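You operate a simulated robot arm through the tools that you are given. There is no shell and no other tool.

The job below is to be done with a simulated robot arm. You get a single attempt, and the scene is never put back.

Task
Set the sealer's height and width by the print on the size L case.
Fine: tighten the mast clamp again; the cases stay where they are and the belts stay off.

Only the result counts: the job must be done as asked and must still hold three seconds after the hand-in. Knocking over, shifting, dropping, spilling or breaking anything else fails it.

Robot
A 6-joint arm with a four-finger gripper, fixed in place. Base frame: the origin is on the floor under the middle of its stand, x ahead of it, y to its left, z up. Lengths are in cm, angles in degrees, forces in N, time in s.
It reaches about 101.2 cm from its shoulder. Its first joint turns from -166.0 to 166.0 degrees. Payload 3.43 kg.
Tool frame: the origin (TCP) lies between the finger pads and is the grasp point; the fingertips stand 3 cm ahead of it; z points along the fingers, y is the line along which they close. The gripper opens to 12 cm; its body begins 8.5 cm behind the TCP.
Orientation is told as [roll, pitch, yaw] about the base's x, y, z axes, in that order, counted from this pose: with the fingers straight down and closing along the base's y, the tool's x points along the base's -x, its y along +y and its z along -z.

Tools
- The arm moves only by the tool apply_moves. Its argument "motion" is a list of rows, each a list of 7 numbers: the shift along the base's x, y, z in cm, then the turn, a rotation vector about the base's x, y, z in degrees, then the closure, from 0 (fully open) to 1 (shut). In form: [[x, y, z, ax, ay, az, jaw], ...]. A call has 1 to 20 rows; each row shifts and turns the commanded pose from where the row before left it. A row lasts 0.2 s, in which the tool goes at most 5 cm and 8.6 degrees; a call with a longer step from one row to the next is refused whole, and so is a gripper value outside its range. Where a pose cannot be reached the arm comes as near as it can. A force on the tool above 50 N (or 10 N above the force at the start of the call, whichever is more), or a blocked arm, ends the call early, and 0.2 s more pass. The fingers move at their own pace (about 13.62 cm/s each) and stop on an object; they squeeze with about 23 N. The grip force told is the motor's: it shows also when the fingers shut on nothing. Time passes only in rows, and 0.2 s behind the last, so rows that do not move let the fingers close. The reply holds the time, the measured pose of the TCP, the force on the tool along the base axes, the opening and the grip force, in the units named above and with some noise, with the torque about the TCP (base axes, N m) and any sound that the robot's microphone picked up, and new pictures: "show" is both (left out), scene, wrist or none.
- Cameras (640 x 400 px; columns grow to the right, rows downward): "scene" is fixed at [40.07, 50, 177.07]; the picture's right is [0.48, 0.88, 0.00], its down [0.78, -0.43, -0.45] and it looks along [-0.40, 0.22, -0.89] (base axes); focal length 248 px, centre (320, 200). "wrist" rides on the gripper at [7.1, -1.7, -12.1] in the tool frame; the picture's right is [0.23, 0.97, 0.00], its down [-0.81, 0.19, -0.55] and it looks along [-0.54, 0.13, 0.83] (tool axes); focal length 275 px, centre (320, 200). There is no depth. A picture from a camera that has moved, and an enlarged one, comes with that camera's place and axes in the base frame and with its lens.
- inspect(camera, box): a new picture of the part [left, top, right, bottom] of that camera's present view, enlarged. The clock stands still meanwhile.
- finish_job(): hands the job in; it is judged then, once.

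Nothing tells you positions but the pictures and the camera data. Unless the task says otherwise, let go and move clear before handing in.

The tools are called as name(argument=value, ...) on one line, values as JSON. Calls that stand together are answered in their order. apply_moves: Moves the arm, as the interface text tells. Its arguments: {"type":"object","properties":{"motion":{"type":"array","items":{"type":"array","items":{"type":"number"}}},"show":{"type":"string","enum":["both","scene","wrist","none"]}},"required":["motion"]} The other tools are called the same way: inspect (camera, box) takes an enlarged picture of a part of a camera's view; finish_job () hands the job in.

At the start:

```text
clock: 0.0
ee_pos: [19.68, 39.11, 143.04]
ee_rot: [0.0, 0.1, -0.1]
wrist_force: [0.0, -0.1, -0.9]
ft_torque: [0.0, 0.0, -0.01]
width: 11.98
gripper_force: 0.1
```

scene: 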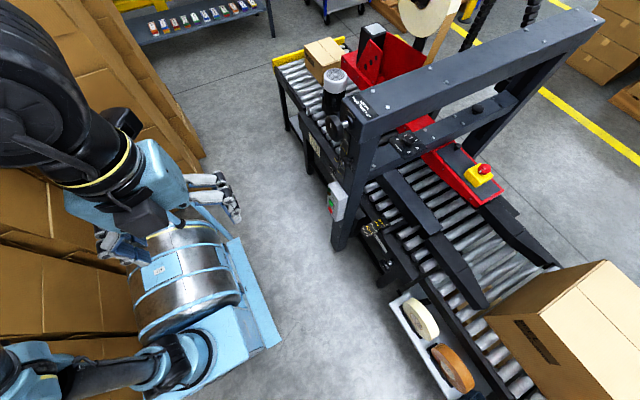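
wrist: 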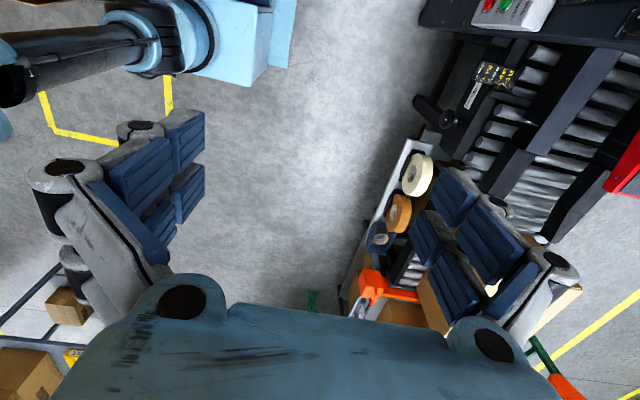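

I see a case sealer with a mast, a head with a crank and side rails, and a few cartons on the roller beds. First I'll look closely at the controls and the prints on the cases.

inspect(camera="scene", box=[300, 60, 440, 150])

inspect(camera="scene", box=[300, 150, 440, 280])

inspect(camera="scene", box=[480, 250, 640, 400])

inspect(camera="scene", box=[260, 20, 400, 110])

inspect(camera="wrist", box=[400, 0, 640, 150])

```text
4.44 times, centred on (370, 105) of scene
camera zoom: at [40.07, 50.0, 177.07], right [0.48, 0.88, 0.0], down [0.78, -0.43, -0.45], along [-0.4, 0.22, -0.89], focal length 1102 px, centre (98, 622)
```

zoom: 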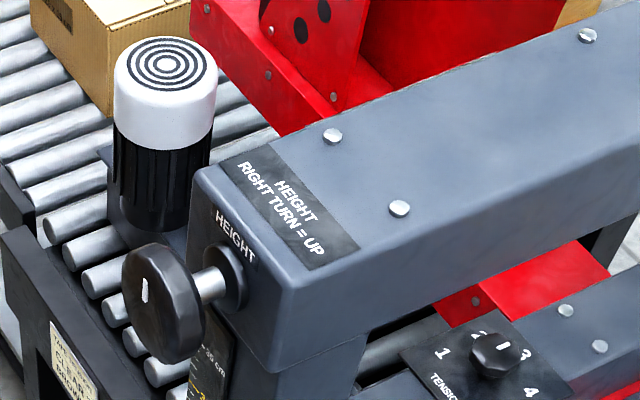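

```text
3.08 times, centred on (370, 215) of scene
camera zoom: at [40.07, 50.0, 177.07], right [0.48, 0.88, 0.0], down [0.78, -0.43, -0.45], along [-0.4, 0.22, -0.89], focal length 763 px, centre (166, 154)
```

zoom: 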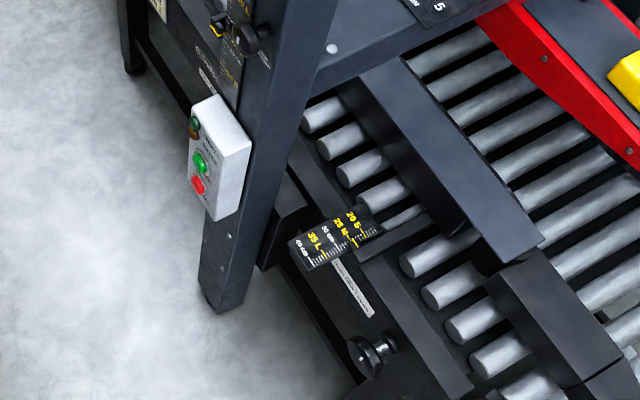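

```text
2.67 times, centred on (560, 325) of scene
camera zoom: at [40.07, 50.0, 177.07], right [0.48, 0.88, 0.0], down [0.78, -0.43, -0.45], along [-0.4, 0.22, -0.89], focal length 661 px, centre (-320, -133)
```

zoom: 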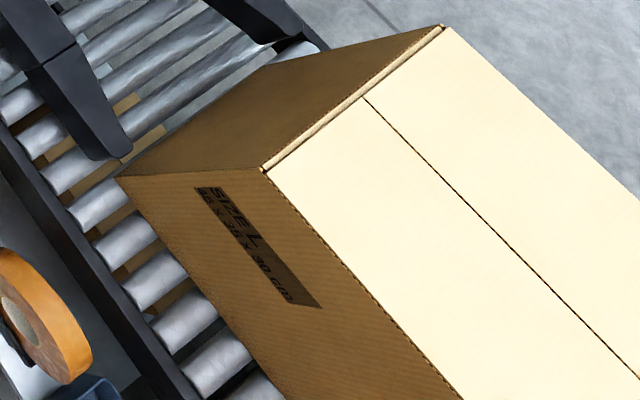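

```text
4.44 times, centred on (330, 65) of scene
camera zoom: at [40.07, 50.0, 177.07], right [0.48, 0.88, 0.0], down [0.78, -0.43, -0.45], along [-0.4, 0.22, -0.89], focal length 1102 px, centre (276, 800)
```

zoom: 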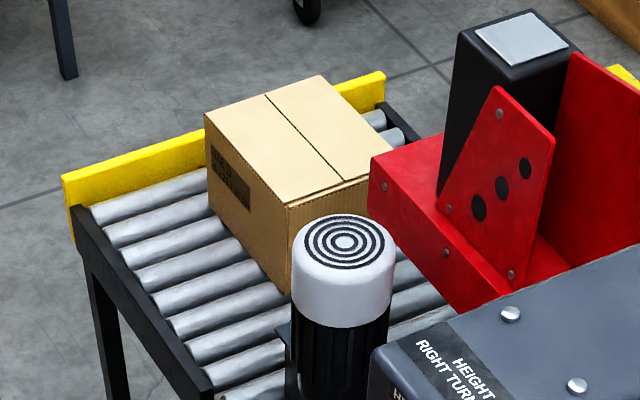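

```text
2.67 times, centred on (520, 75) of wrist
camera zoom: at [12.41, 37.52, 155.13], right [-0.23, 0.97, 0.0], down [0.81, 0.19, 0.55], along [0.54, 0.13, -0.83], focal length 734 px, centre (-213, 533)
```

zoom: 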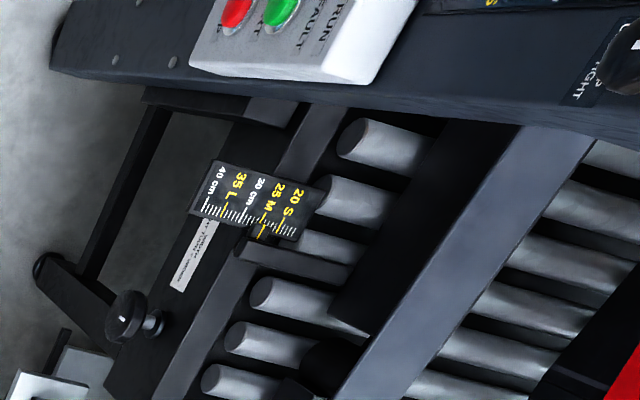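

The knobs face the robot and there is a scale by each. I'll enlarge further to read the prints before moving.

inspect(camera="scene", box=[505, 305, 575, 370])

inspect(camera="scene", box=[325, 130, 385, 180])

inspect(camera="scene", box=[355, 210, 405, 280])

inspect(camera="scene", box=[300, 130, 350, 180])

inspect(camera="scene", box=[380, 120, 520, 220])

```text
6.15 times, centred on (540, 338) of scene
camera zoom: at [40.07, 50.0, 177.07], right [0.48, 0.88, 0.0], down [0.78, -0.43, -0.45], along [-0.4, 0.22, -0.89], focal length 1526 px, centre (-1034, -646)
```

zoom: 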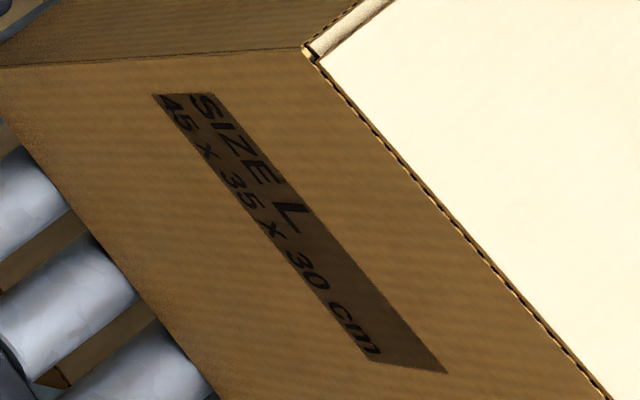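

```text
8.00 times, centred on (355, 155) of scene
camera zoom: at [40.07, 50.0, 177.07], right [0.48, 0.88, 0.0], down [0.78, -0.43, -0.45], along [-0.4, 0.22, -0.89], focal length 1984 px, centre (40, 560)
```

zoom: 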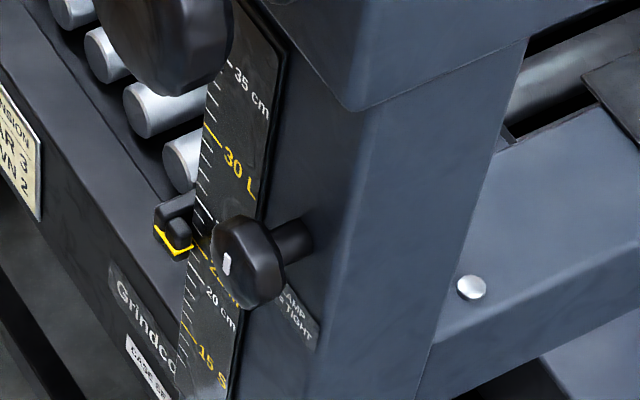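

```text
5.71 times, centred on (380, 245) of scene
camera zoom: at [40.07, 50.0, 177.07], right [0.48, 0.88, 0.0], down [0.78, -0.43, -0.45], along [-0.4, 0.22, -0.89], focal length 1417 px, centre (-23, -57)
```

zoom: 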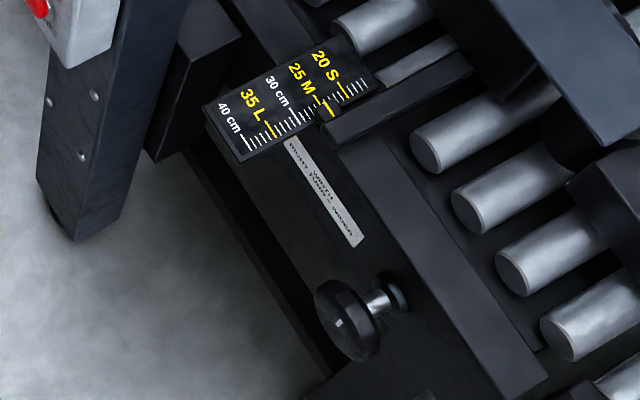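

```text
8.00 times, centred on (325, 155) of scene
camera zoom: at [40.07, 50.0, 177.07], right [0.48, 0.88, 0.0], down [0.78, -0.43, -0.45], along [-0.4, 0.22, -0.89], focal length 1984 px, centre (280, 560)
```

zoom: 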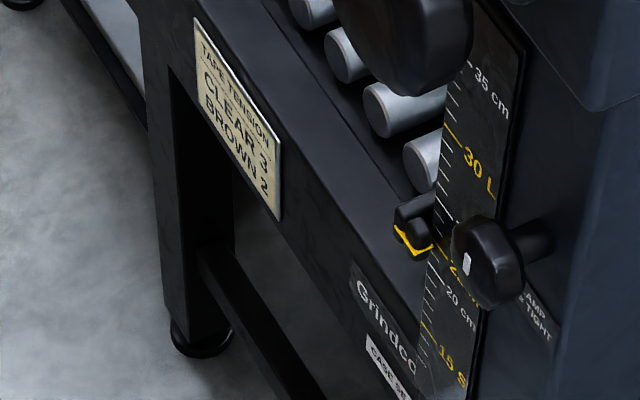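

```text
4.00 times, centred on (450, 170) of scene
camera zoom: at [40.07, 50.0, 177.07], right [0.48, 0.88, 0.0], down [0.78, -0.43, -0.45], along [-0.4, 0.22, -0.89], focal length 992 px, centre (-200, 320)
```

zoom: 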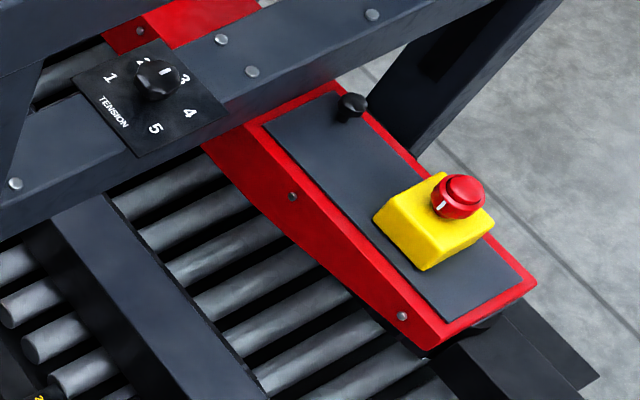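

The size L case reads 45 x 35 x 30 cm, so width goes to 35 and height to 30. Both cranks say right turn = wider/up, and the clamp sits on the mast. Next I'll turn the tool to face the machine (+y) for a closer look.

apply_moves(motion=[[-1, 0.3, -2, 8.2, 0, 0, 0], [-1, 0.3, -2, 8.2, 0, 0, 0], [-1, 0.3, -2, 8.2, 0, 0, 0], [-1, 0.3, -2, 8.2, 0, 0, 0], [-1, 0.3, -2, 8.2, 0, 0, 0], [-1, 0.3, -2, 8.2, 0, 0, 0], [-1, 0.3, -2, 8.2, 0, 0, 0], [-1, 0.3, -2, 8.2, 0, 0, 0], [-1, 0.3, -2, 8.2, 0, 0, 0], [-1, 0.3, -2, 8.2, 0, 0, 0], [-1, 0.3, -2, 8, 0, 0, 0], [0, 0, 0, 0, 0, 0, 0]])

```text
clock: 2.6
ee_pos: [7.99, 43.51, 121.3]
ee_rot: [86.3, -3.2, 0.3]
wrist_force: [0.0, -0.2, -0.2]
ft_torque: [-0.02, -0.01, -0.02]
width: 11.99
gripper_force: 0.0
out of reach, approached as far as the arm can: row 11
camera wrist: at [0.95, 31.36, 120.03], right [-0.28, 0.06, 0.96], down [0.8, -0.54, 0.27], along [0.53, 0.84, 0.1], focal length 275 px, centre (320, 200)
```

scene: 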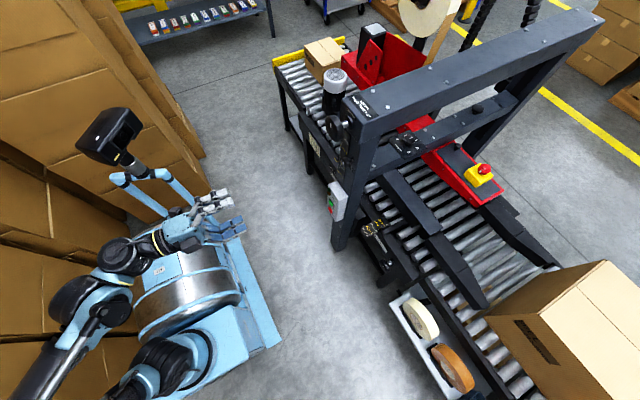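
wrist: 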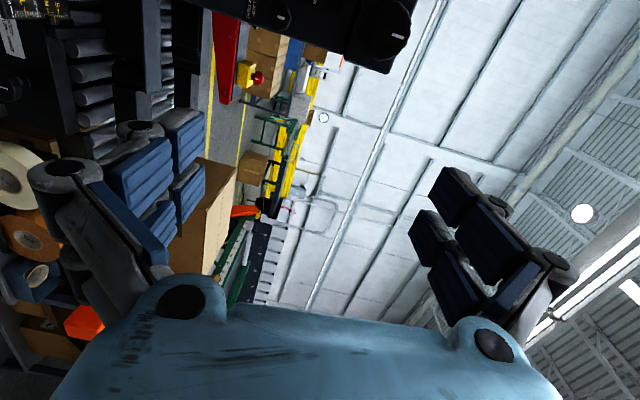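

The tool now faces the machine, and the wrist picture is turned so that right is up. I'll enlarge its upper edge where the mast and the knobs show.

inspect(camera="wrist", box=[200, 0, 440, 80])

inspect(camera="scene", box=[60, 90, 300, 300])

```text
2.67 times, centred on (320, 40) of wrist
camera zoom: at [0.95, 31.36, 120.03], right [-0.28, 0.06, 0.96], down [0.8, -0.54, 0.27], along [0.53, 0.84, 0.1], focal length 734 px, centre (320, 627)
```

zoom: 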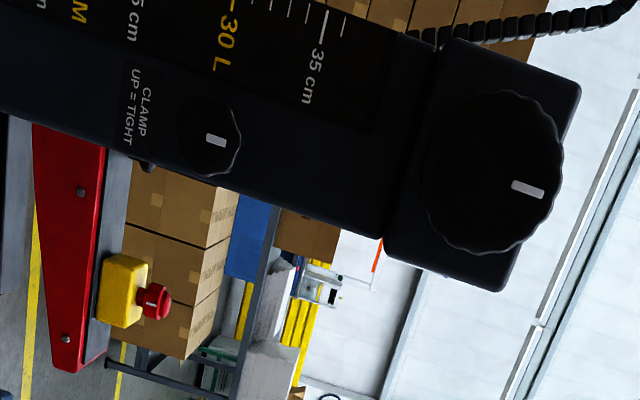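

```text
1.90 times, centred on (180, 195) of scene
camera zoom: at [40.07, 50.0, 177.07], right [0.48, 0.88, 0.0], down [0.78, -0.43, -0.45], along [-0.4, 0.22, -0.89], focal length 472 px, centre (587, 210)
```

zoom: 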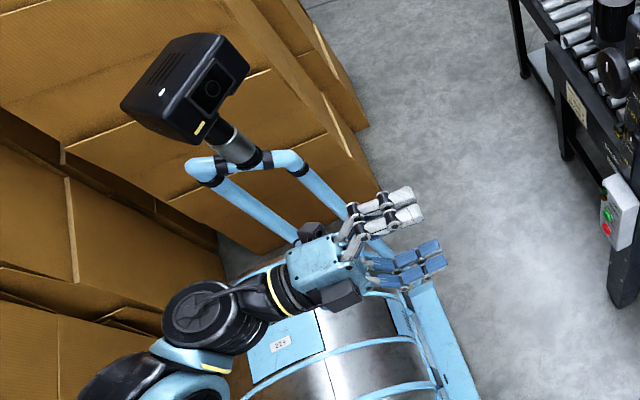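

I place the clamp knob near (2.5, 79.6, 111), the height crank near (-0.3, 75.8, 126) and the width crank near (31.5, 91, 52). The clamp plate reads "UP = TIGHT". I'll move nearer to read the height scale and the pointer.

apply_moves(motion=[[-2, 2.5, -1, 0, 0, 0, 0], [-2, 2.5, -1, 0, 0, 0, 0], [-2, 2.5, -1, 2, 1.5, 0, 0], [-2, 2.5, 0, 2, 1.5, 0, 0], [0, 0, 0, 0, 0, 0, 0]])

```text
clock: 3.8
ee_pos: [1.19, 54.26, 118.4]
ee_rot: [86.5, -2.9, 0.9]
wrist_force: [-0.2, 0.8, -0.6]
ft_torque: [0.0, -0.01, -0.01]
width: 12.01
gripper_force: 0.1
out of reach, approached as far as the arm can: row 3, 4
camera wrist: at [-5.76, 42.11, 117.11], right [-0.28, 0.05, 0.96], down [0.81, -0.53, 0.27], along [0.52, 0.85, 0.11], focal length 275 px, centre (320, 200)
```

scene: 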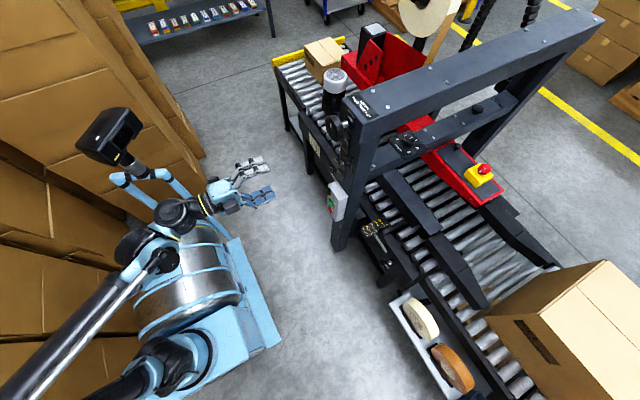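
wrist: 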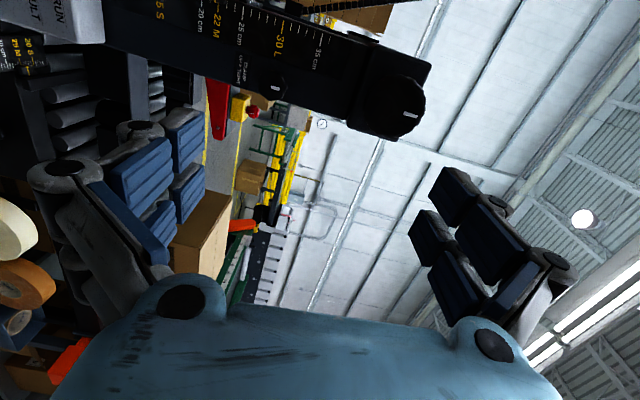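

The near view shows the height scale with the pointer below 25. The wrist seems to be near some limit in this pose, so I'll test turning the tool about its own axis (-y) and see how far it goes.

apply_moves(motion=[[0, 0, 0, 0, -8, 0, 0], [0, 0, 0, 0, -8, 0, 0], [0, 0, 0, 0, -8, 0, 0], [0, 0, 0, 0, -8, 0, 0], [0, 0, 0, 0, -8, 0, 0], [0, 0, 0, 0, 0, 0, 0]], show="wrist")

inspect(camera="wrist", box=[120, 0, 440, 140])

```text
clock: 5.2
ee_pos: [1.14, 54.35, 118.28]
ee_rot: [85.7, -43.0, 1.3]
wrist_force: [-0.1, -0.2, 0.2]
ft_torque: [0.0, 0.01, 0.03]
width: 11.98
gripper_force: 0.1
camera wrist: at [-3.34, 42.19, 112.85], right [-0.83, 0.05, 0.55], down [0.45, -0.53, 0.72], along [0.33, 0.85, 0.41], focal length 275 px, centre (320, 200)
```

wrist: 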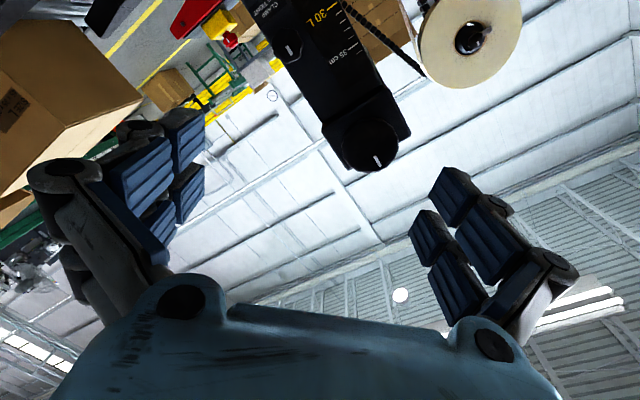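

```text
2.00 times, centred on (280, 70) of wrist
camera zoom: at [-3.34, 42.19, 112.85], right [-0.83, 0.05, 0.55], down [0.45, -0.53, 0.72], along [0.33, 0.85, 0.41], focal length 551 px, centre (400, 460)
```

zoom: 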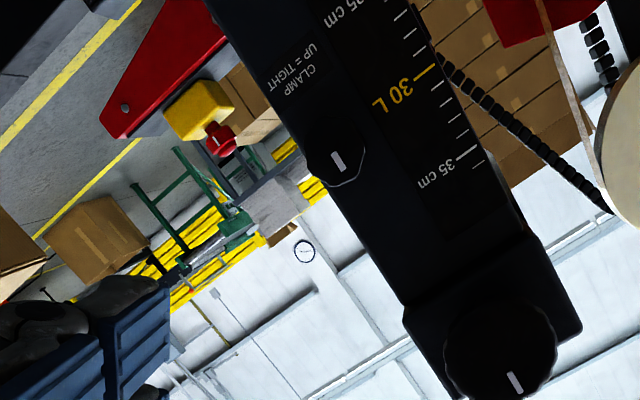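

Turning the negative way works while the positive end is limited near 0. I'll carry on turning negative to find the total range of the last joint, keeping the tool where it is.

apply_moves(motion=[[0, 0, 0, 0, -8.5, 0, 0], [0, 0, 0, 0, -8.5, 0, 0], [0, 0, 0, 0, -8.5, 0, 0], [0, 0, 0, 0, -8.5, 0, 0], [0, 0, 0, 0, -8.5, 0, 0], [0, 0, 0, 0, -8.5, 0, 0], [0, 0, 0, 0, -8.5, 0, 0], [0, 0, 0, 0, -8.5, 0, 0], [0, 0, 0, 0, -8.5, 0, 0], [0, 0, 0, 0, -8.5, 0, 0], [0, 0, 0, 0, -8.5, 0, 0], [0, 0, 0, 0, -8.5, 0, 0], [0, 0, 0, 0, -8.5, 0, 0], [0, 0, 0, 0, -8.5, 0, 0], [0, 0, 0, 0, -8.5, 0, 0], [0, 0, 0, 0, -8.5, 0, 0], [0, 0, 0, 0, 0, 0, 0]])

```text
clock: 8.8
ee_pos: [1.14, 54.41, 118.29]
ee_rot: [-93.3, -1.0, 179.1]
wrist_force: [0.4, -0.5, 0.0]
ft_torque: [0.01, -0.01, 0.01]
width: 11.99
gripper_force: 0.1
camera wrist: at [8.07, 42.19, 119.21], right [0.21, 0.05, -0.98], down [-0.82, -0.53, -0.21], along [-0.53, 0.85, -0.07], focal length 275 px, centre (320, 200)
```

scene: 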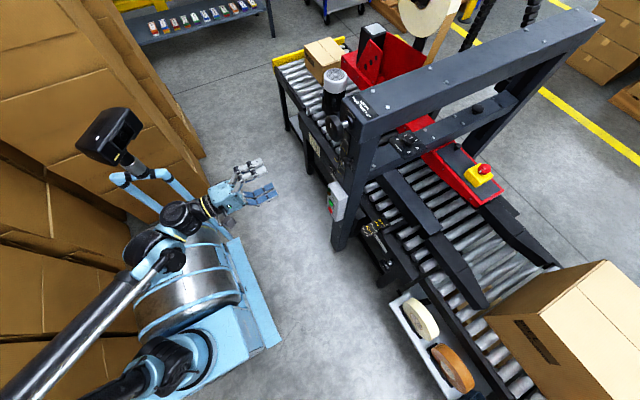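
wrist: 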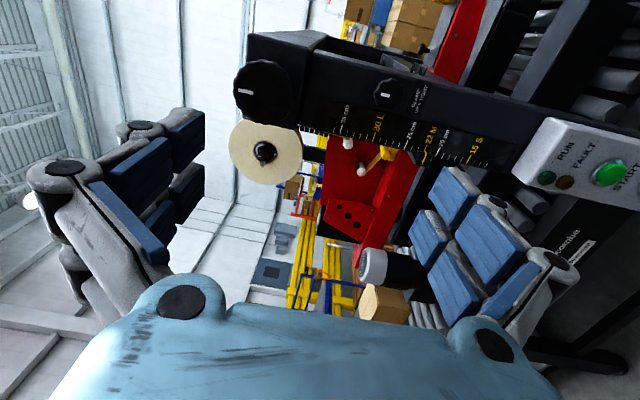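

At half a turn round the camera sits on the +x side and sees the scale well. I'll enlarge the scale, pointer and knobs.

inspect(camera="wrist", box=[330, 70, 510, 180])

inspect(camera="wrist", box=[220, 30, 460, 180])

inspect(camera="wrist", box=[480, 90, 640, 260])

```text
3.56 times, centred on (420, 125) of wrist
camera zoom: at [8.07, 42.19, 119.21], right [0.21, 0.05, -0.98], down [-0.82, -0.53, -0.21], along [-0.53, 0.85, -0.07], focal length 979 px, centre (-36, 467)
```

zoom: 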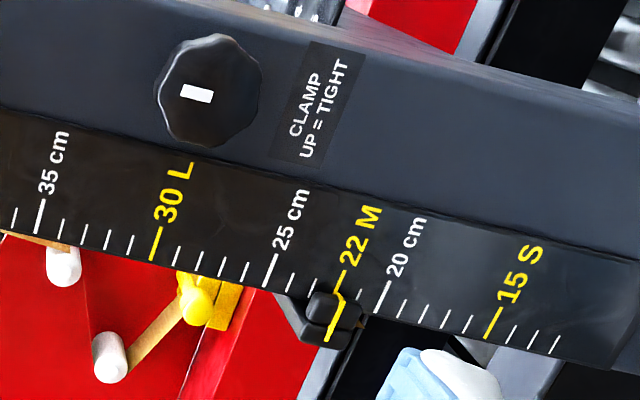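

```text
2.67 times, centred on (340, 105) of wrist
camera zoom: at [8.07, 42.19, 119.21], right [0.21, 0.05, -0.98], down [-0.82, -0.53, -0.21], along [-0.53, 0.85, -0.07], focal length 734 px, centre (267, 453)
```

zoom: 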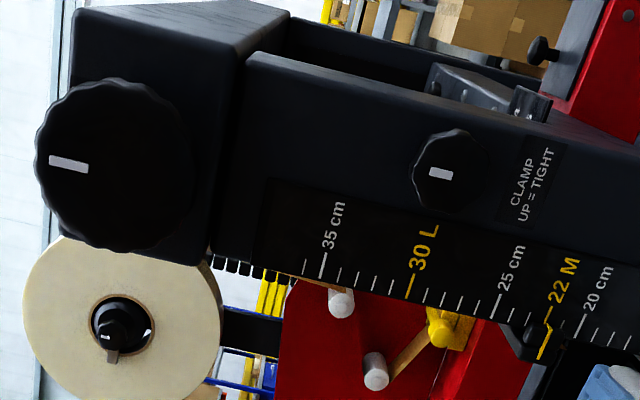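

```text
2.35 times, centred on (560, 175) of wrist
camera zoom: at [8.07, 42.19, 119.21], right [0.21, 0.05, -0.98], down [-0.82, -0.53, -0.21], along [-0.53, 0.85, -0.07], focal length 648 px, centre (-245, 259)
```

zoom: 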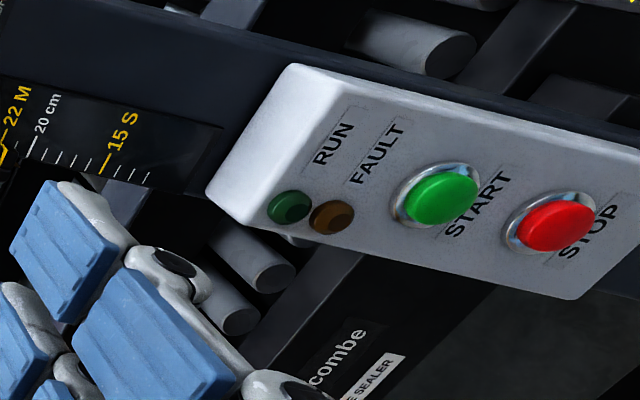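

The pointer stands at 22 (M), and the clamp's mark points up, so it is tight; the height must go up 8 cm to 30. I'll keep turning negative to learn how much wrist range there is for cranking.

apply_moves(motion=[[0, 0, 0, 0, -8.5, 0, 0], [0, 0, 0, 0, -8.5, 0, 0], [0, 0, 0, 0, -8.5, 0, 0], [0, 0, 0, 0, -8.5, 0, 0], [0, 0, 0, 0, -8.5, 0, 0], [0, 0, 0, 0, -8.5, 0, 0], [0, 0, 0, 0, -8.5, 0, 0], [0, 0, 0, 0, -8.5, 0, 0], [0, 0, 0, 0, -8.5, 0, 0], [0, 0, 0, 0, -8.5, 0, 0], [0, 0, 0, 0, -8.5, 0, 0], [0, 0, 0, 0, -8.5, 0, 0], [0, 0, 0, 0, -8.5, 0, 0], [0, 0, 0, 0, -8.5, 0, 0], [0, 0, 0, 0, -8.5, 0, 0], [0, 0, 0, 0, -8.5, 0, 0], [0, 0, 0, 0, -8.5, 0, 0], [0, 0, 0, 0, -8.5, 0, 0], [0, 0, 0, 0, -8.5, 0, 0], [0, 0, 0, 0, 0, 0, 0]])

```text
clock: 13.0
ee_pos: [1.21, 54.42, 118.24]
ee_rot: [87.0, 19.6, 1.0]
wrist_force: [0.6, -0.9, -0.4]
ft_torque: [-0.01, 0.02, -0.01]
width: 12.01
gripper_force: 0.1
camera wrist: at [-5.79, 42.16, 119.73], right [0.11, 0.05, 0.99], down [0.85, -0.53, -0.06], along [0.52, 0.85, -0.1], focal length 275 px, centre (320, 200)
```

scene: 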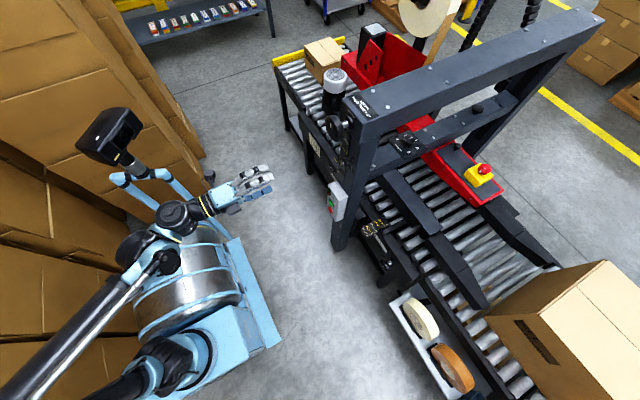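
wrist: 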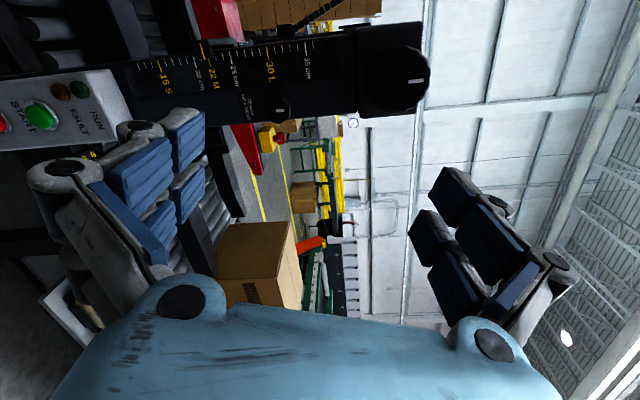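

The last joint has at least 340° of range, which is plenty. I'll straighten the tool axis exactly along +y and bring it in front of the clamp.

apply_moves(motion=[[0, 0, -1, 2.9, 0, -2.1, 0], [0, 0, 0, 0, 0, 0, 0]], show="wrist")

inspect(camera="wrist", box=[200, 20, 440, 170])

inspect(camera="wrist", box=[130, 20, 290, 120])

```text
clock: 13.6
ee_pos: [1.22, 54.37, 117.26]
ee_rot: [90.1, 19.4, -0.1]
wrist_force: [0.0, 0.5, 0.0]
ft_torque: [0.0, -0.02, -0.01]
width: 12.01
gripper_force: 0.3
camera wrist: at [-6.22, 42.33, 118.11], right [0.11, 0.0, 0.99], down [0.83, -0.55, -0.09], along [0.55, 0.83, -0.06], focal length 275 px, centre (320, 200)
```

wrist: 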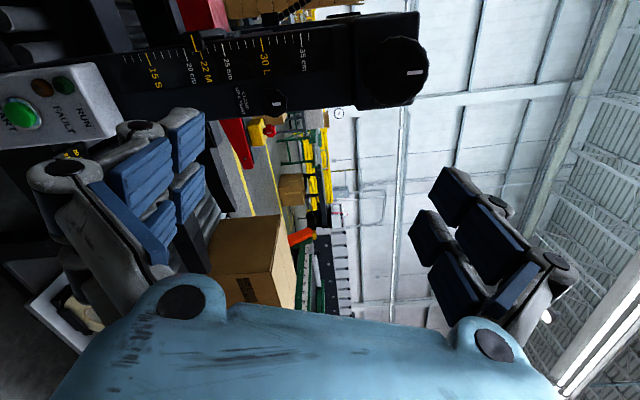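

```text
2.67 times, centred on (320, 95) of wrist
camera zoom: at [-6.22, 42.33, 118.11], right [0.11, 0.0, 0.99], down [0.83, -0.55, -0.09], along [0.55, 0.83, -0.06], focal length 734 px, centre (320, 480)
```

zoom: 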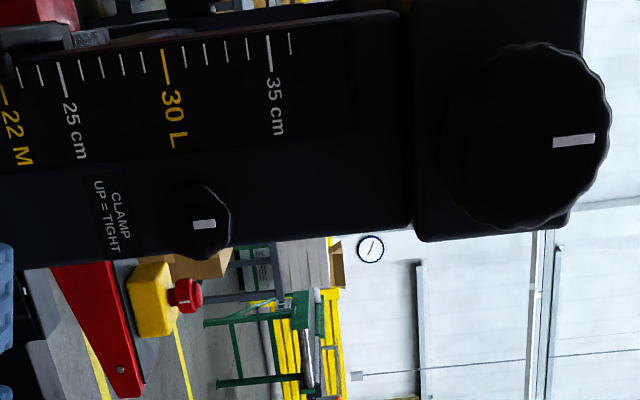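

```text
4.00 times, centred on (210, 70) of wrist
camera zoom: at [-6.22, 42.33, 118.11], right [0.11, 0.0, 0.99], down [0.83, -0.55, -0.09], along [0.55, 0.83, -0.06], focal length 1101 px, centre (760, 720)
```

zoom: 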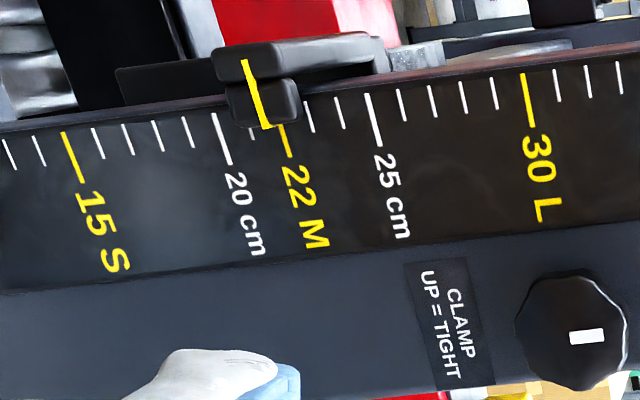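

The refined clamp centre is about (2.5, 79.6, 111.0) with the mast face at about y = 84, and the height crank is about (-0.15, 76.2, 126.3). I'll turn back by 160° and line up in front of the clamp at a safe distance.

apply_moves(motion=[[0.07, 0.6, -0.33, 0, 8.4, 0, 0], [0.07, 0.6, -0.33, 0, 8.4, 0, 0], [0.07, 0.6, -0.33, 0, 8.4, 0, 0], [0.07, 0.6, -0.33, 0, 8.4, 0, 0], [0.07, 0.6, -0.33, 0, 8.4, 0, 0], [0.07, 0.6, -0.33, 0, 8.4, 0, 0], [0.07, 0.6, -0.33, 0, 8.4, 0, 0], [0.07, 0.6, -0.33, 0, 8.4, 0, 0], [0.07, 0.6, -0.33, 0, 8.4, 0, 0], [0.07, 0.6, -0.33, 0, 8.4, 0, 0], [0.07, 0.6, -0.33, 0, 8.4, 0, 0], [0.07, 0.6, -0.33, 0, 8.4, 0, 0], [0.07, 0.6, -0.33, 0, 8.4, 0, 0], [0.07, 0.6, -0.33, 0, 8.4, 0, 0], [0.07, 0.6, -0.33, 0, 8.4, 0, 0], [0.07, 0.6, -0.33, 0, 8.4, 0, 0], [0.07, 0.6, -0.33, 0, 8.4, 0, 0], [0.07, 0.6, -0.33, 0, 8.4, 0, 0], [0.07, 0.6, -0.33, 0, 8.4, 0, 0], [0, 0, 0, 0, 0, 0, 0]])

```text
clock: 17.8
ee_pos: [2.49, 65.81, 111.07]
ee_rot: [-89.9, 0.9, -179.9]
wrist_force: [-0.3, 0.5, 0.5]
ft_torque: [0.01, 0.03, 0.0]
width: 11.99
gripper_force: 0.0
camera wrist: at [9.58, 53.84, 112.81], right [0.24, 0.0, -0.97], down [-0.81, -0.55, -0.2], along [-0.54, 0.83, -0.14], focal length 275 px, centre (320, 200)
```

scene: 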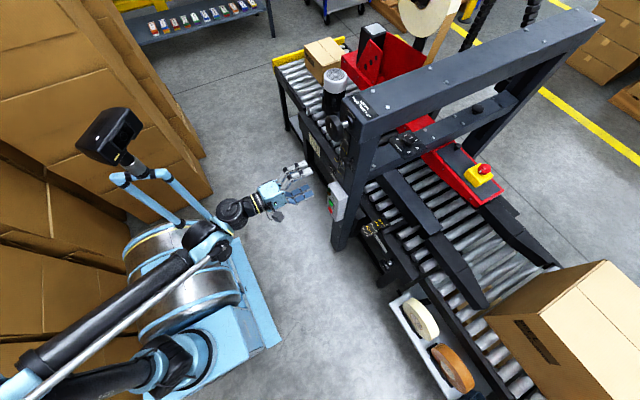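
wrist: 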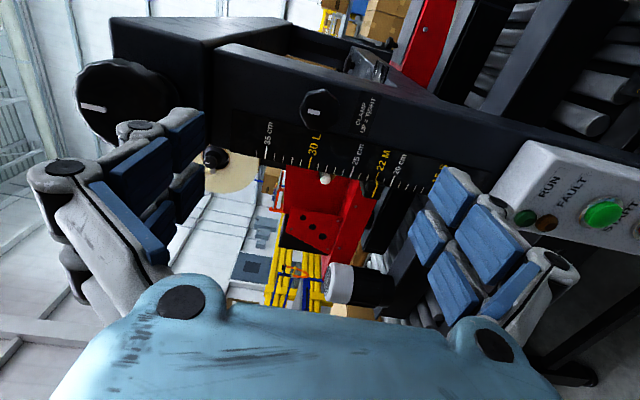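

The clamp knob is straight ahead. I'll enlarge it to fix its centre before closing in.

inspect(camera="wrist", box=[270, 70, 390, 145])

inspect(camera="scene", box=[250, 110, 410, 230])

```text
5.33 times, centred on (330, 108) of wrist
camera zoom: at [9.58, 53.84, 112.81], right [0.24, 0.0, -0.97], down [-0.81, -0.55, -0.2], along [-0.54, 0.83, -0.14], focal length 1468 px, centre (267, 693)
```

zoom: 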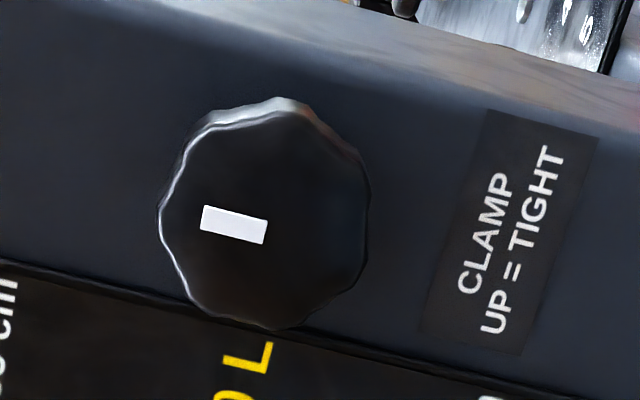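

```text
3.33 times, centred on (330, 170) of scene
camera zoom: at [40.07, 50.0, 177.07], right [0.48, 0.88, 0.0], down [0.78, -0.43, -0.45], along [-0.4, 0.22, -0.89], focal length 827 px, centre (287, 300)
```

zoom: 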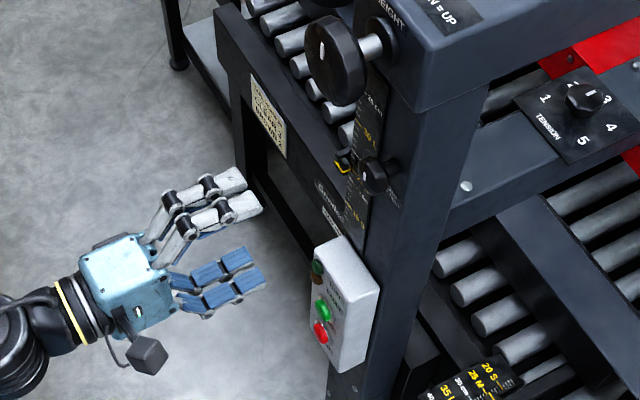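

The clamp centre comes out at (2.45, 79.6, 110.95), about 3.7 cm across. I'll advance with the fingers open around it, stopping short of the mast face.

apply_moves(motion=[[0, 2.5, -0.1, 0, 0, 0, 0], [0, 2.5, 0, 0, 0, 0, 0], [0, 2.5, 0, 0, 0, 0, 0], [0, 2, 0, 0, 0, 0, 0], [0, 1.5, 0, 0, 0, 0, 0], [0, 1.5, 0, 0, 0, 0, 0], [0, 0.8, 0, 0, 0, 0, 0], [0, 0, 0, 0, 0, 0, 0]])

```text
clock: 19.6
ee_pos: [2.47, 79.12, 110.86]
ee_rot: [-90.0, 0.8, -180.0]
wrist_force: [-0.3, -0.6, 0.2]
ft_torque: [-0.01, 0.0, -0.02]
width: 12.02
gripper_force: 0.0
camera wrist: at [9.52, 67.1, 112.65], right [0.24, 0.0, -0.97], down [-0.81, -0.55, -0.2], along [-0.54, 0.83, -0.14], focal length 275 px, centre (320, 200)
```

scene: 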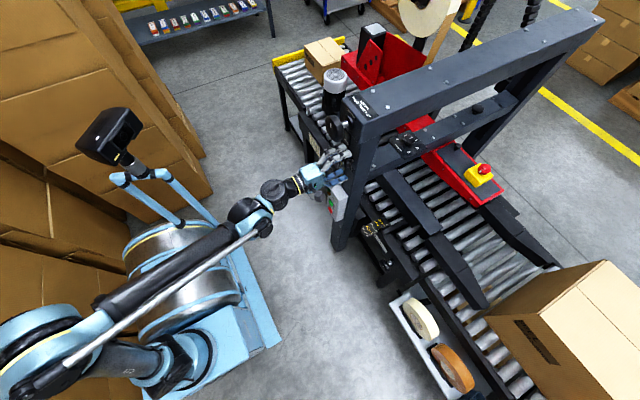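
wrist: 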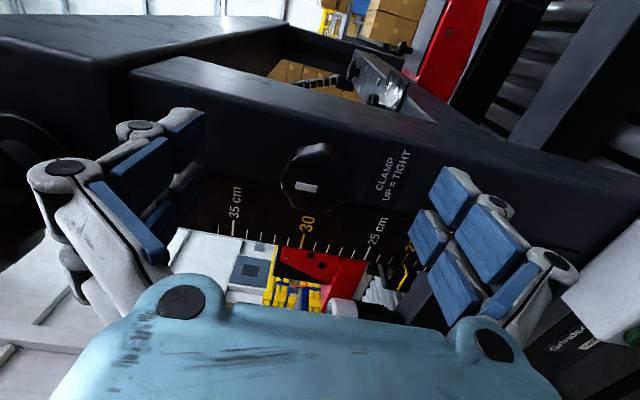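

The fingers straddle the clamp knob. I'll check the centring before closing.

inspect(camera="wrist", box=[240, 120, 400, 220])

inspect(camera="scene", box=[290, 130, 390, 220])

```text
4.00 times, centred on (320, 170) of wrist
camera zoom: at [9.52, 67.1, 112.65], right [0.24, 0.0, -0.97], down [-0.81, -0.55, -0.2], along [-0.54, 0.83, -0.14], focal length 1101 px, centre (320, 320)
```

zoom: 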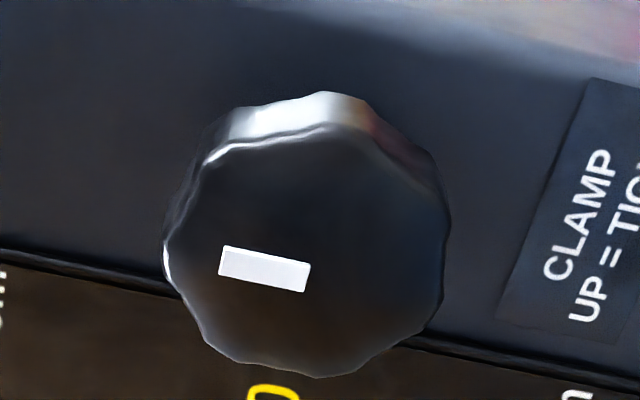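

```text
4.44 times, centred on (340, 175) of scene
camera zoom: at [40.07, 50.0, 177.07], right [0.48, 0.88, 0.0], down [0.78, -0.43, -0.45], along [-0.4, 0.22, -0.89], focal length 1102 px, centre (231, 311)
```

zoom: 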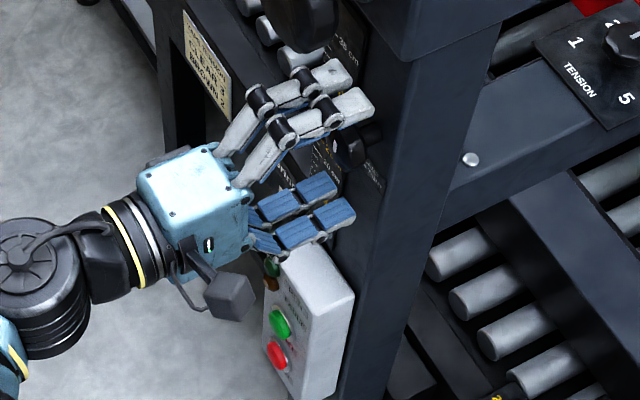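

The knob is centred within a millimetre or two. I'll close the fingers on the clamp knob.

apply_moves(motion=[[0, 0, 0, 0, 0, 0, 0.6], [0, 0, 0, 0, 0, 0, 1], [0, 0, 0, 0, 0, 0, 1], [0, 0, 0, 0, 0, 0, 1]])

```text
clock: 20.8
ee_pos: [1.44, 79.13, 110.9]
ee_rot: [-90.0, 1.7, 179.7]
wrist_force: [33.6, -0.8, 10.4]
ft_torque: [0.13, -0.07, -0.97]
width: 3.63
gripper_force: 44.9
stopped in row 4: the force on the tool passed its limit at 51 N (the readings are from after the stop); the commanded pose is now the measured one
camera wrist: at [8.44, 67.1, 112.9], right [0.26, 0.0, -0.97], down [-0.81, -0.55, -0.22], along [-0.53, 0.84, -0.14], focal length 275 px, centre (320, 200)
```

scene: 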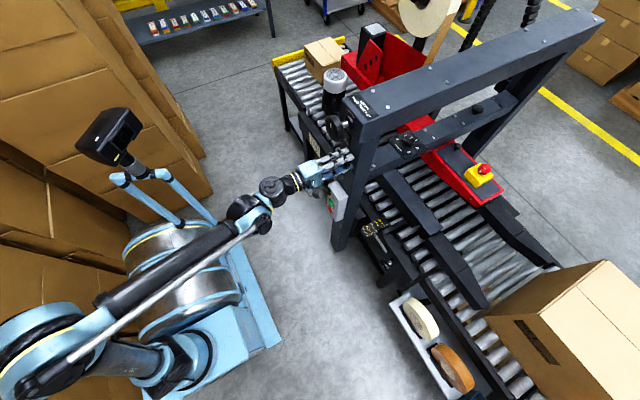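
wrist: 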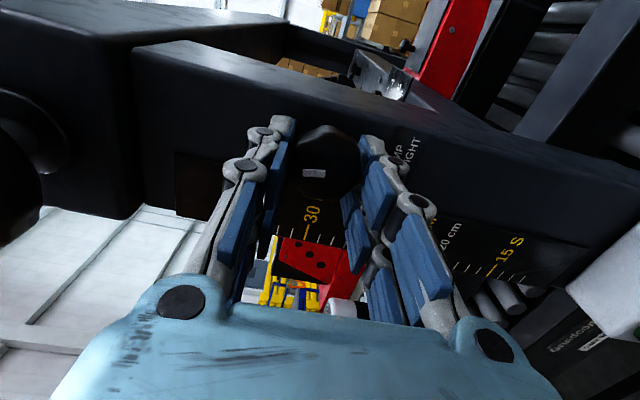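

The fingers reached 3.6 cm but slid about 1 cm toward -x, so the knob lies further to +x than my grasp centre. I'll look closely before opening.

inspect(camera="wrist", box=[220, 90, 460, 240])

inspect(camera="scene", box=[300, 130, 400, 210])

```text
2.67 times, centred on (340, 165) of wrist
camera zoom: at [8.44, 67.1, 112.9], right [0.26, 0.0, -0.97], down [-0.81, -0.55, -0.22], along [-0.53, 0.84, -0.14], focal length 734 px, centre (267, 293)
```

zoom: 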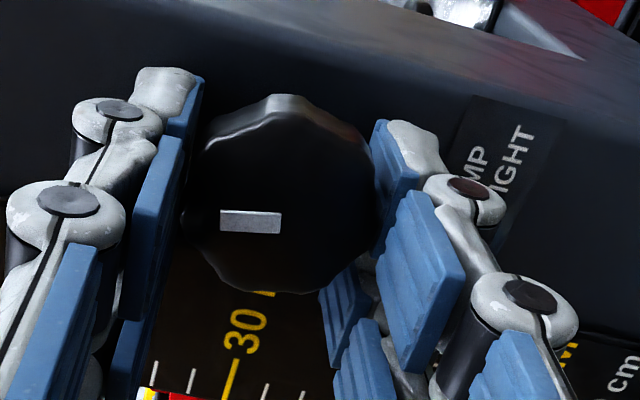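

```text
5.00 times, centred on (350, 170) of scene
camera zoom: at [40.07, 50.0, 177.07], right [0.48, 0.88, 0.0], down [0.78, -0.43, -0.45], along [-0.4, 0.22, -0.89], focal length 1240 px, centre (170, 350)
```

zoom: 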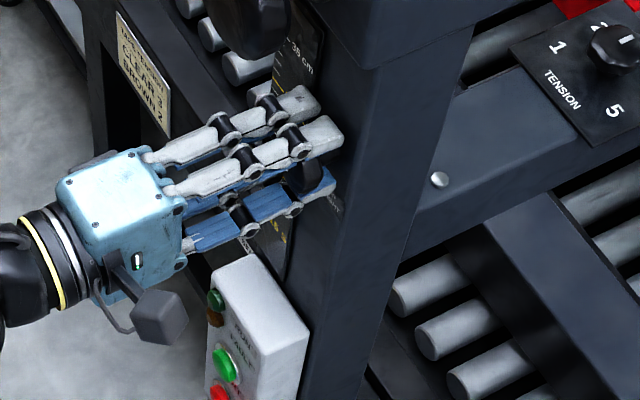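

The grip slid sideways under the full squeeze even though the knob looked centred. I'll open, look at the knob again, and then try a gentler, better-centred grip.

apply_moves(motion=[[0, 0, 0, 0, 0, 0, 0.4], [0, 0, 0, 0, 0, 0, 0.4], [0, 0, 0, 0, 0, 0, 0.4]], show="wrist")

inspect(camera="wrist", box=[200, 80, 440, 230])

inspect(camera="scene", box=[310, 130, 390, 190])

```text
clock: 21.6
ee_pos: [1.06, 79.16, 110.89]
ee_rot: [-90.0, 1.5, -179.8]
wrist_force: [0.2, -0.1, 0.0]
ft_torque: [-0.02, -0.04, -0.03]
width: 7.22
gripper_force: 0.1
camera wrist: at [8.12, 67.12, 112.85], right [0.26, 0.0, -0.97], down [-0.8, -0.55, -0.21], along [-0.54, 0.83, -0.14], focal length 275 px, centre (320, 200)
```

wrist: 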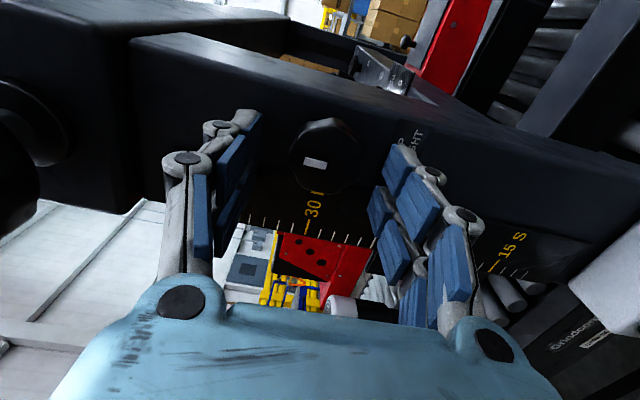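

```text
2.67 times, centred on (320, 155) of wrist
camera zoom: at [8.12, 67.12, 112.85], right [0.26, 0.0, -0.97], down [-0.8, -0.55, -0.21], along [-0.54, 0.83, -0.14], focal length 734 px, centre (320, 320)
```

zoom: 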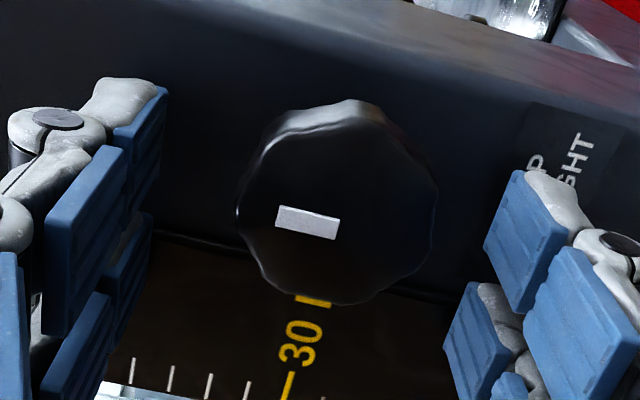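

```text
6.67 times, centred on (350, 160) of scene
camera zoom: at [40.07, 50.0, 177.07], right [0.48, 0.88, 0.0], down [0.78, -0.43, -0.45], along [-0.4, 0.22, -0.89], focal length 1653 px, centre (120, 467)
```

zoom: 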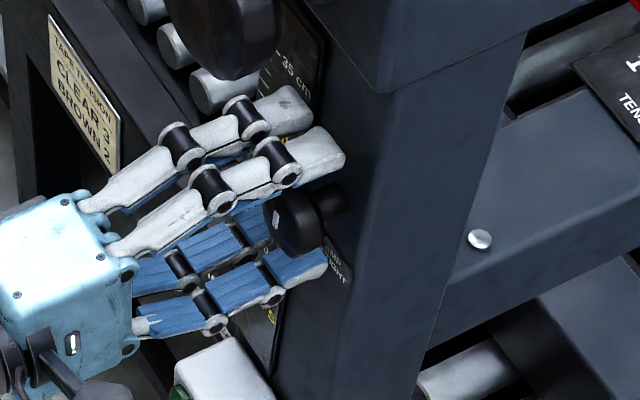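

The knob centre is still at x ≈ 2.4 and its mark still points up, so nothing turned. The contact was out at the very fingertips behind the knob rim, so I'll back off slightly, re-centre and close gently on the rim with the fingertip pads.

apply_moves(motion=[[0, -1.2, 0.1, 0, 0, 0, 0.4], [0.7, 0, 0.05, 0, 0, 0, 0.4], [0.68, 0, 0, 0, 0, 0, 0.4], [0, 0, 0, 0, 0, 0, 0.5], [0, 0, 0, 0, 0, 0, 0.6]], show="wrist")

inspect(camera="wrist", box=[220, 90, 420, 230])

inspect(camera="scene", box=[310, 130, 390, 190])

```text
clock: 22.8
ee_pos: [2.54, 77.81, 110.95]
ee_rot: [-90.0, 1.6, -179.9]
wrist_force: [0.2, -0.5, -0.5]
ft_torque: [-0.01, 0.0, 0.01]
width: 4.8
gripper_force: 0.0
camera wrist: at [9.54, 65.92, 112.95], right [0.26, 0.0, -0.97], down [-0.8, -0.55, -0.21], along [-0.54, 0.83, -0.14], focal length 275 px, centre (320, 200)
```

wrist: 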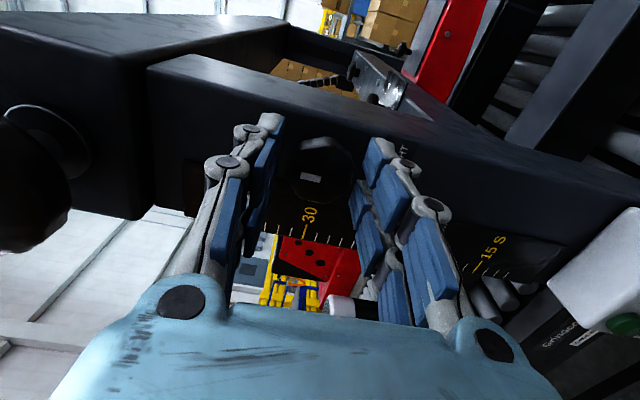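

```text
2.86 times, centred on (320, 160) of wrist
camera zoom: at [9.54, 65.92, 112.95], right [0.26, 0.0, -0.97], down [-0.8, -0.55, -0.21], along [-0.54, 0.83, -0.14], focal length 786 px, centre (320, 314)
```

zoom: 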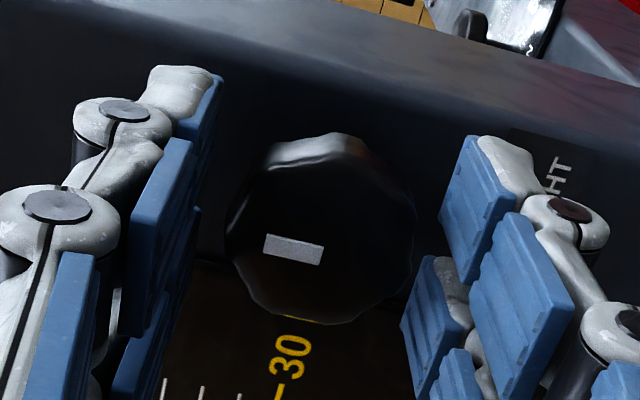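

```text
6.67 times, centred on (350, 160) of scene
camera zoom: at [40.07, 50.0, 177.07], right [0.48, 0.88, 0.0], down [0.78, -0.43, -0.45], along [-0.4, 0.22, -0.89], focal length 1653 px, centre (120, 467)
```

zoom: 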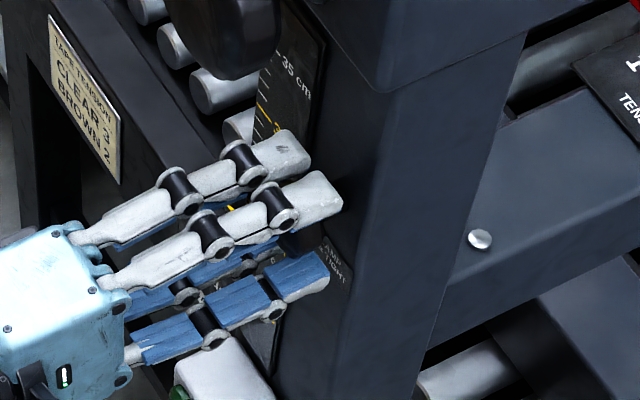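

Now the knob sits in the middle of all four fingertip pads. I'll close gradually.

apply_moves(motion=[[0, 0, 0, 0, 0, 0, 0.66], [0, 0, 0, 0, 0, 0, 0.69], [0, 0, 0, 0, 0, 0, 0.71]], show="wrist")

```text
clock: 23.6
ee_pos: [2.45, 78.03, 111.05]
ee_rot: [-89.9, 1.7, -179.9]
wrist_force: [0.4, -1.4, -3.1]
ft_torque: [-0.04, -0.02, -0.09]
width: 3.57
gripper_force: 44.8
camera wrist: at [9.54, 65.93, 112.93], right [0.26, 0.0, -0.97], down [-0.8, -0.55, -0.21], along [-0.54, 0.83, -0.14], focal length 275 px, centre (320, 200)
```

wrist: 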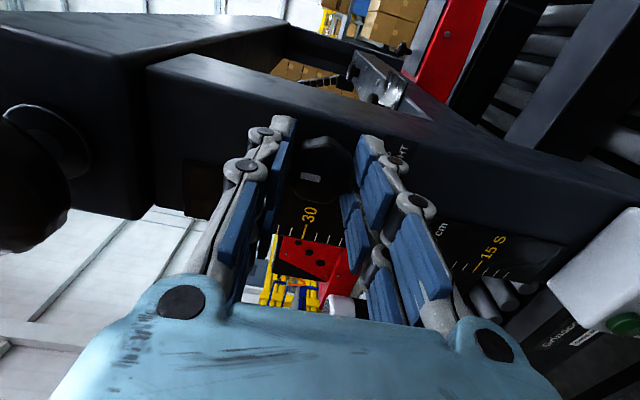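

A clean grip, with hardly any side force. Now I'll try a left turn of the clamp, a little at first.

apply_moves(motion=[[0, 0, 0, 0, 0, 0, 0.8], [0, 0, 0, 0, -5, 0, 0.8], [0, 0, 0, 0, -5, 0, 0.8], [0, 0, 0, 0, -5, 0, 0.8], [0, 0, 0, 0, 0, 0, 0.8]], show="wrist")

inspect(camera="wrist", box=[220, 90, 420, 230])

```text
clock: 24.8
ee_pos: [2.57, 77.88, 110.96]
ee_rot: [-89.9, 16.5, -179.9]
wrist_force: [2.0, -16.2, -28.0]
ft_torque: [-0.64, 0.02, -0.15]
width: 3.55
gripper_force: 44.8
camera wrist: at [8.8, 65.93, 114.7], right [0.5, 0.0, -0.87], down [-0.72, -0.55, -0.42], along [-0.48, 0.83, -0.28], focal length 275 px, centre (320, 200)
```

wrist: 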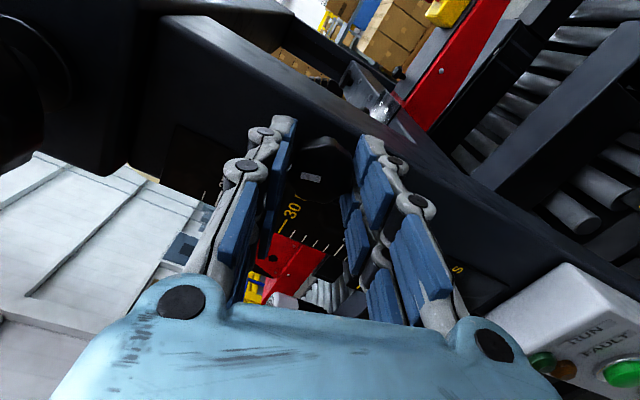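

```text
2.86 times, centred on (320, 160) of wrist
camera zoom: at [8.8, 65.93, 114.7], right [0.5, 0.0, -0.87], down [-0.72, -0.55, -0.42], along [-0.48, 0.83, -0.28], focal length 786 px, centre (320, 314)
```

zoom: 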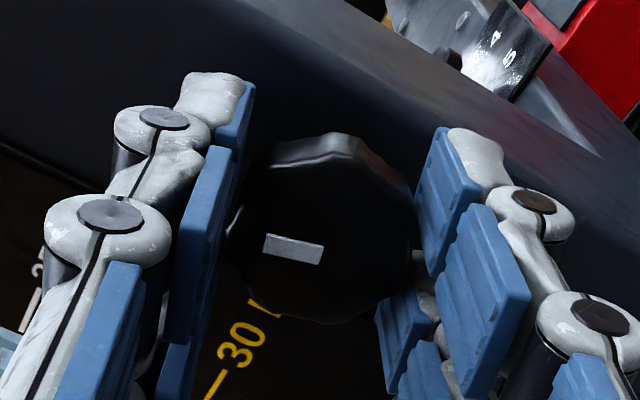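

The knob turned 15° with the gripper (its mark moved with the tool). A side load of 28 N built up in z, so I'll ease the tool a little down and back and keep turning left.

apply_moves(motion=[[0, -0.1, -0.25, 0, 0, 0, 0.8], [0, 0, 0, 0, -6, 0, 0.8], [0, 0, 0, 0, -6, 0, 0.8]], show="none")

```text
clock: 25.6
ee_pos: [2.73, 77.95, 110.98]
ee_rot: [-90.0, 28.8, -180.0]
wrist_force: [0.8, 19.9, 36.6]
ft_torque: [0.83, 0.01, -0.06]
width: 3.56
gripper_force: 45.4
```

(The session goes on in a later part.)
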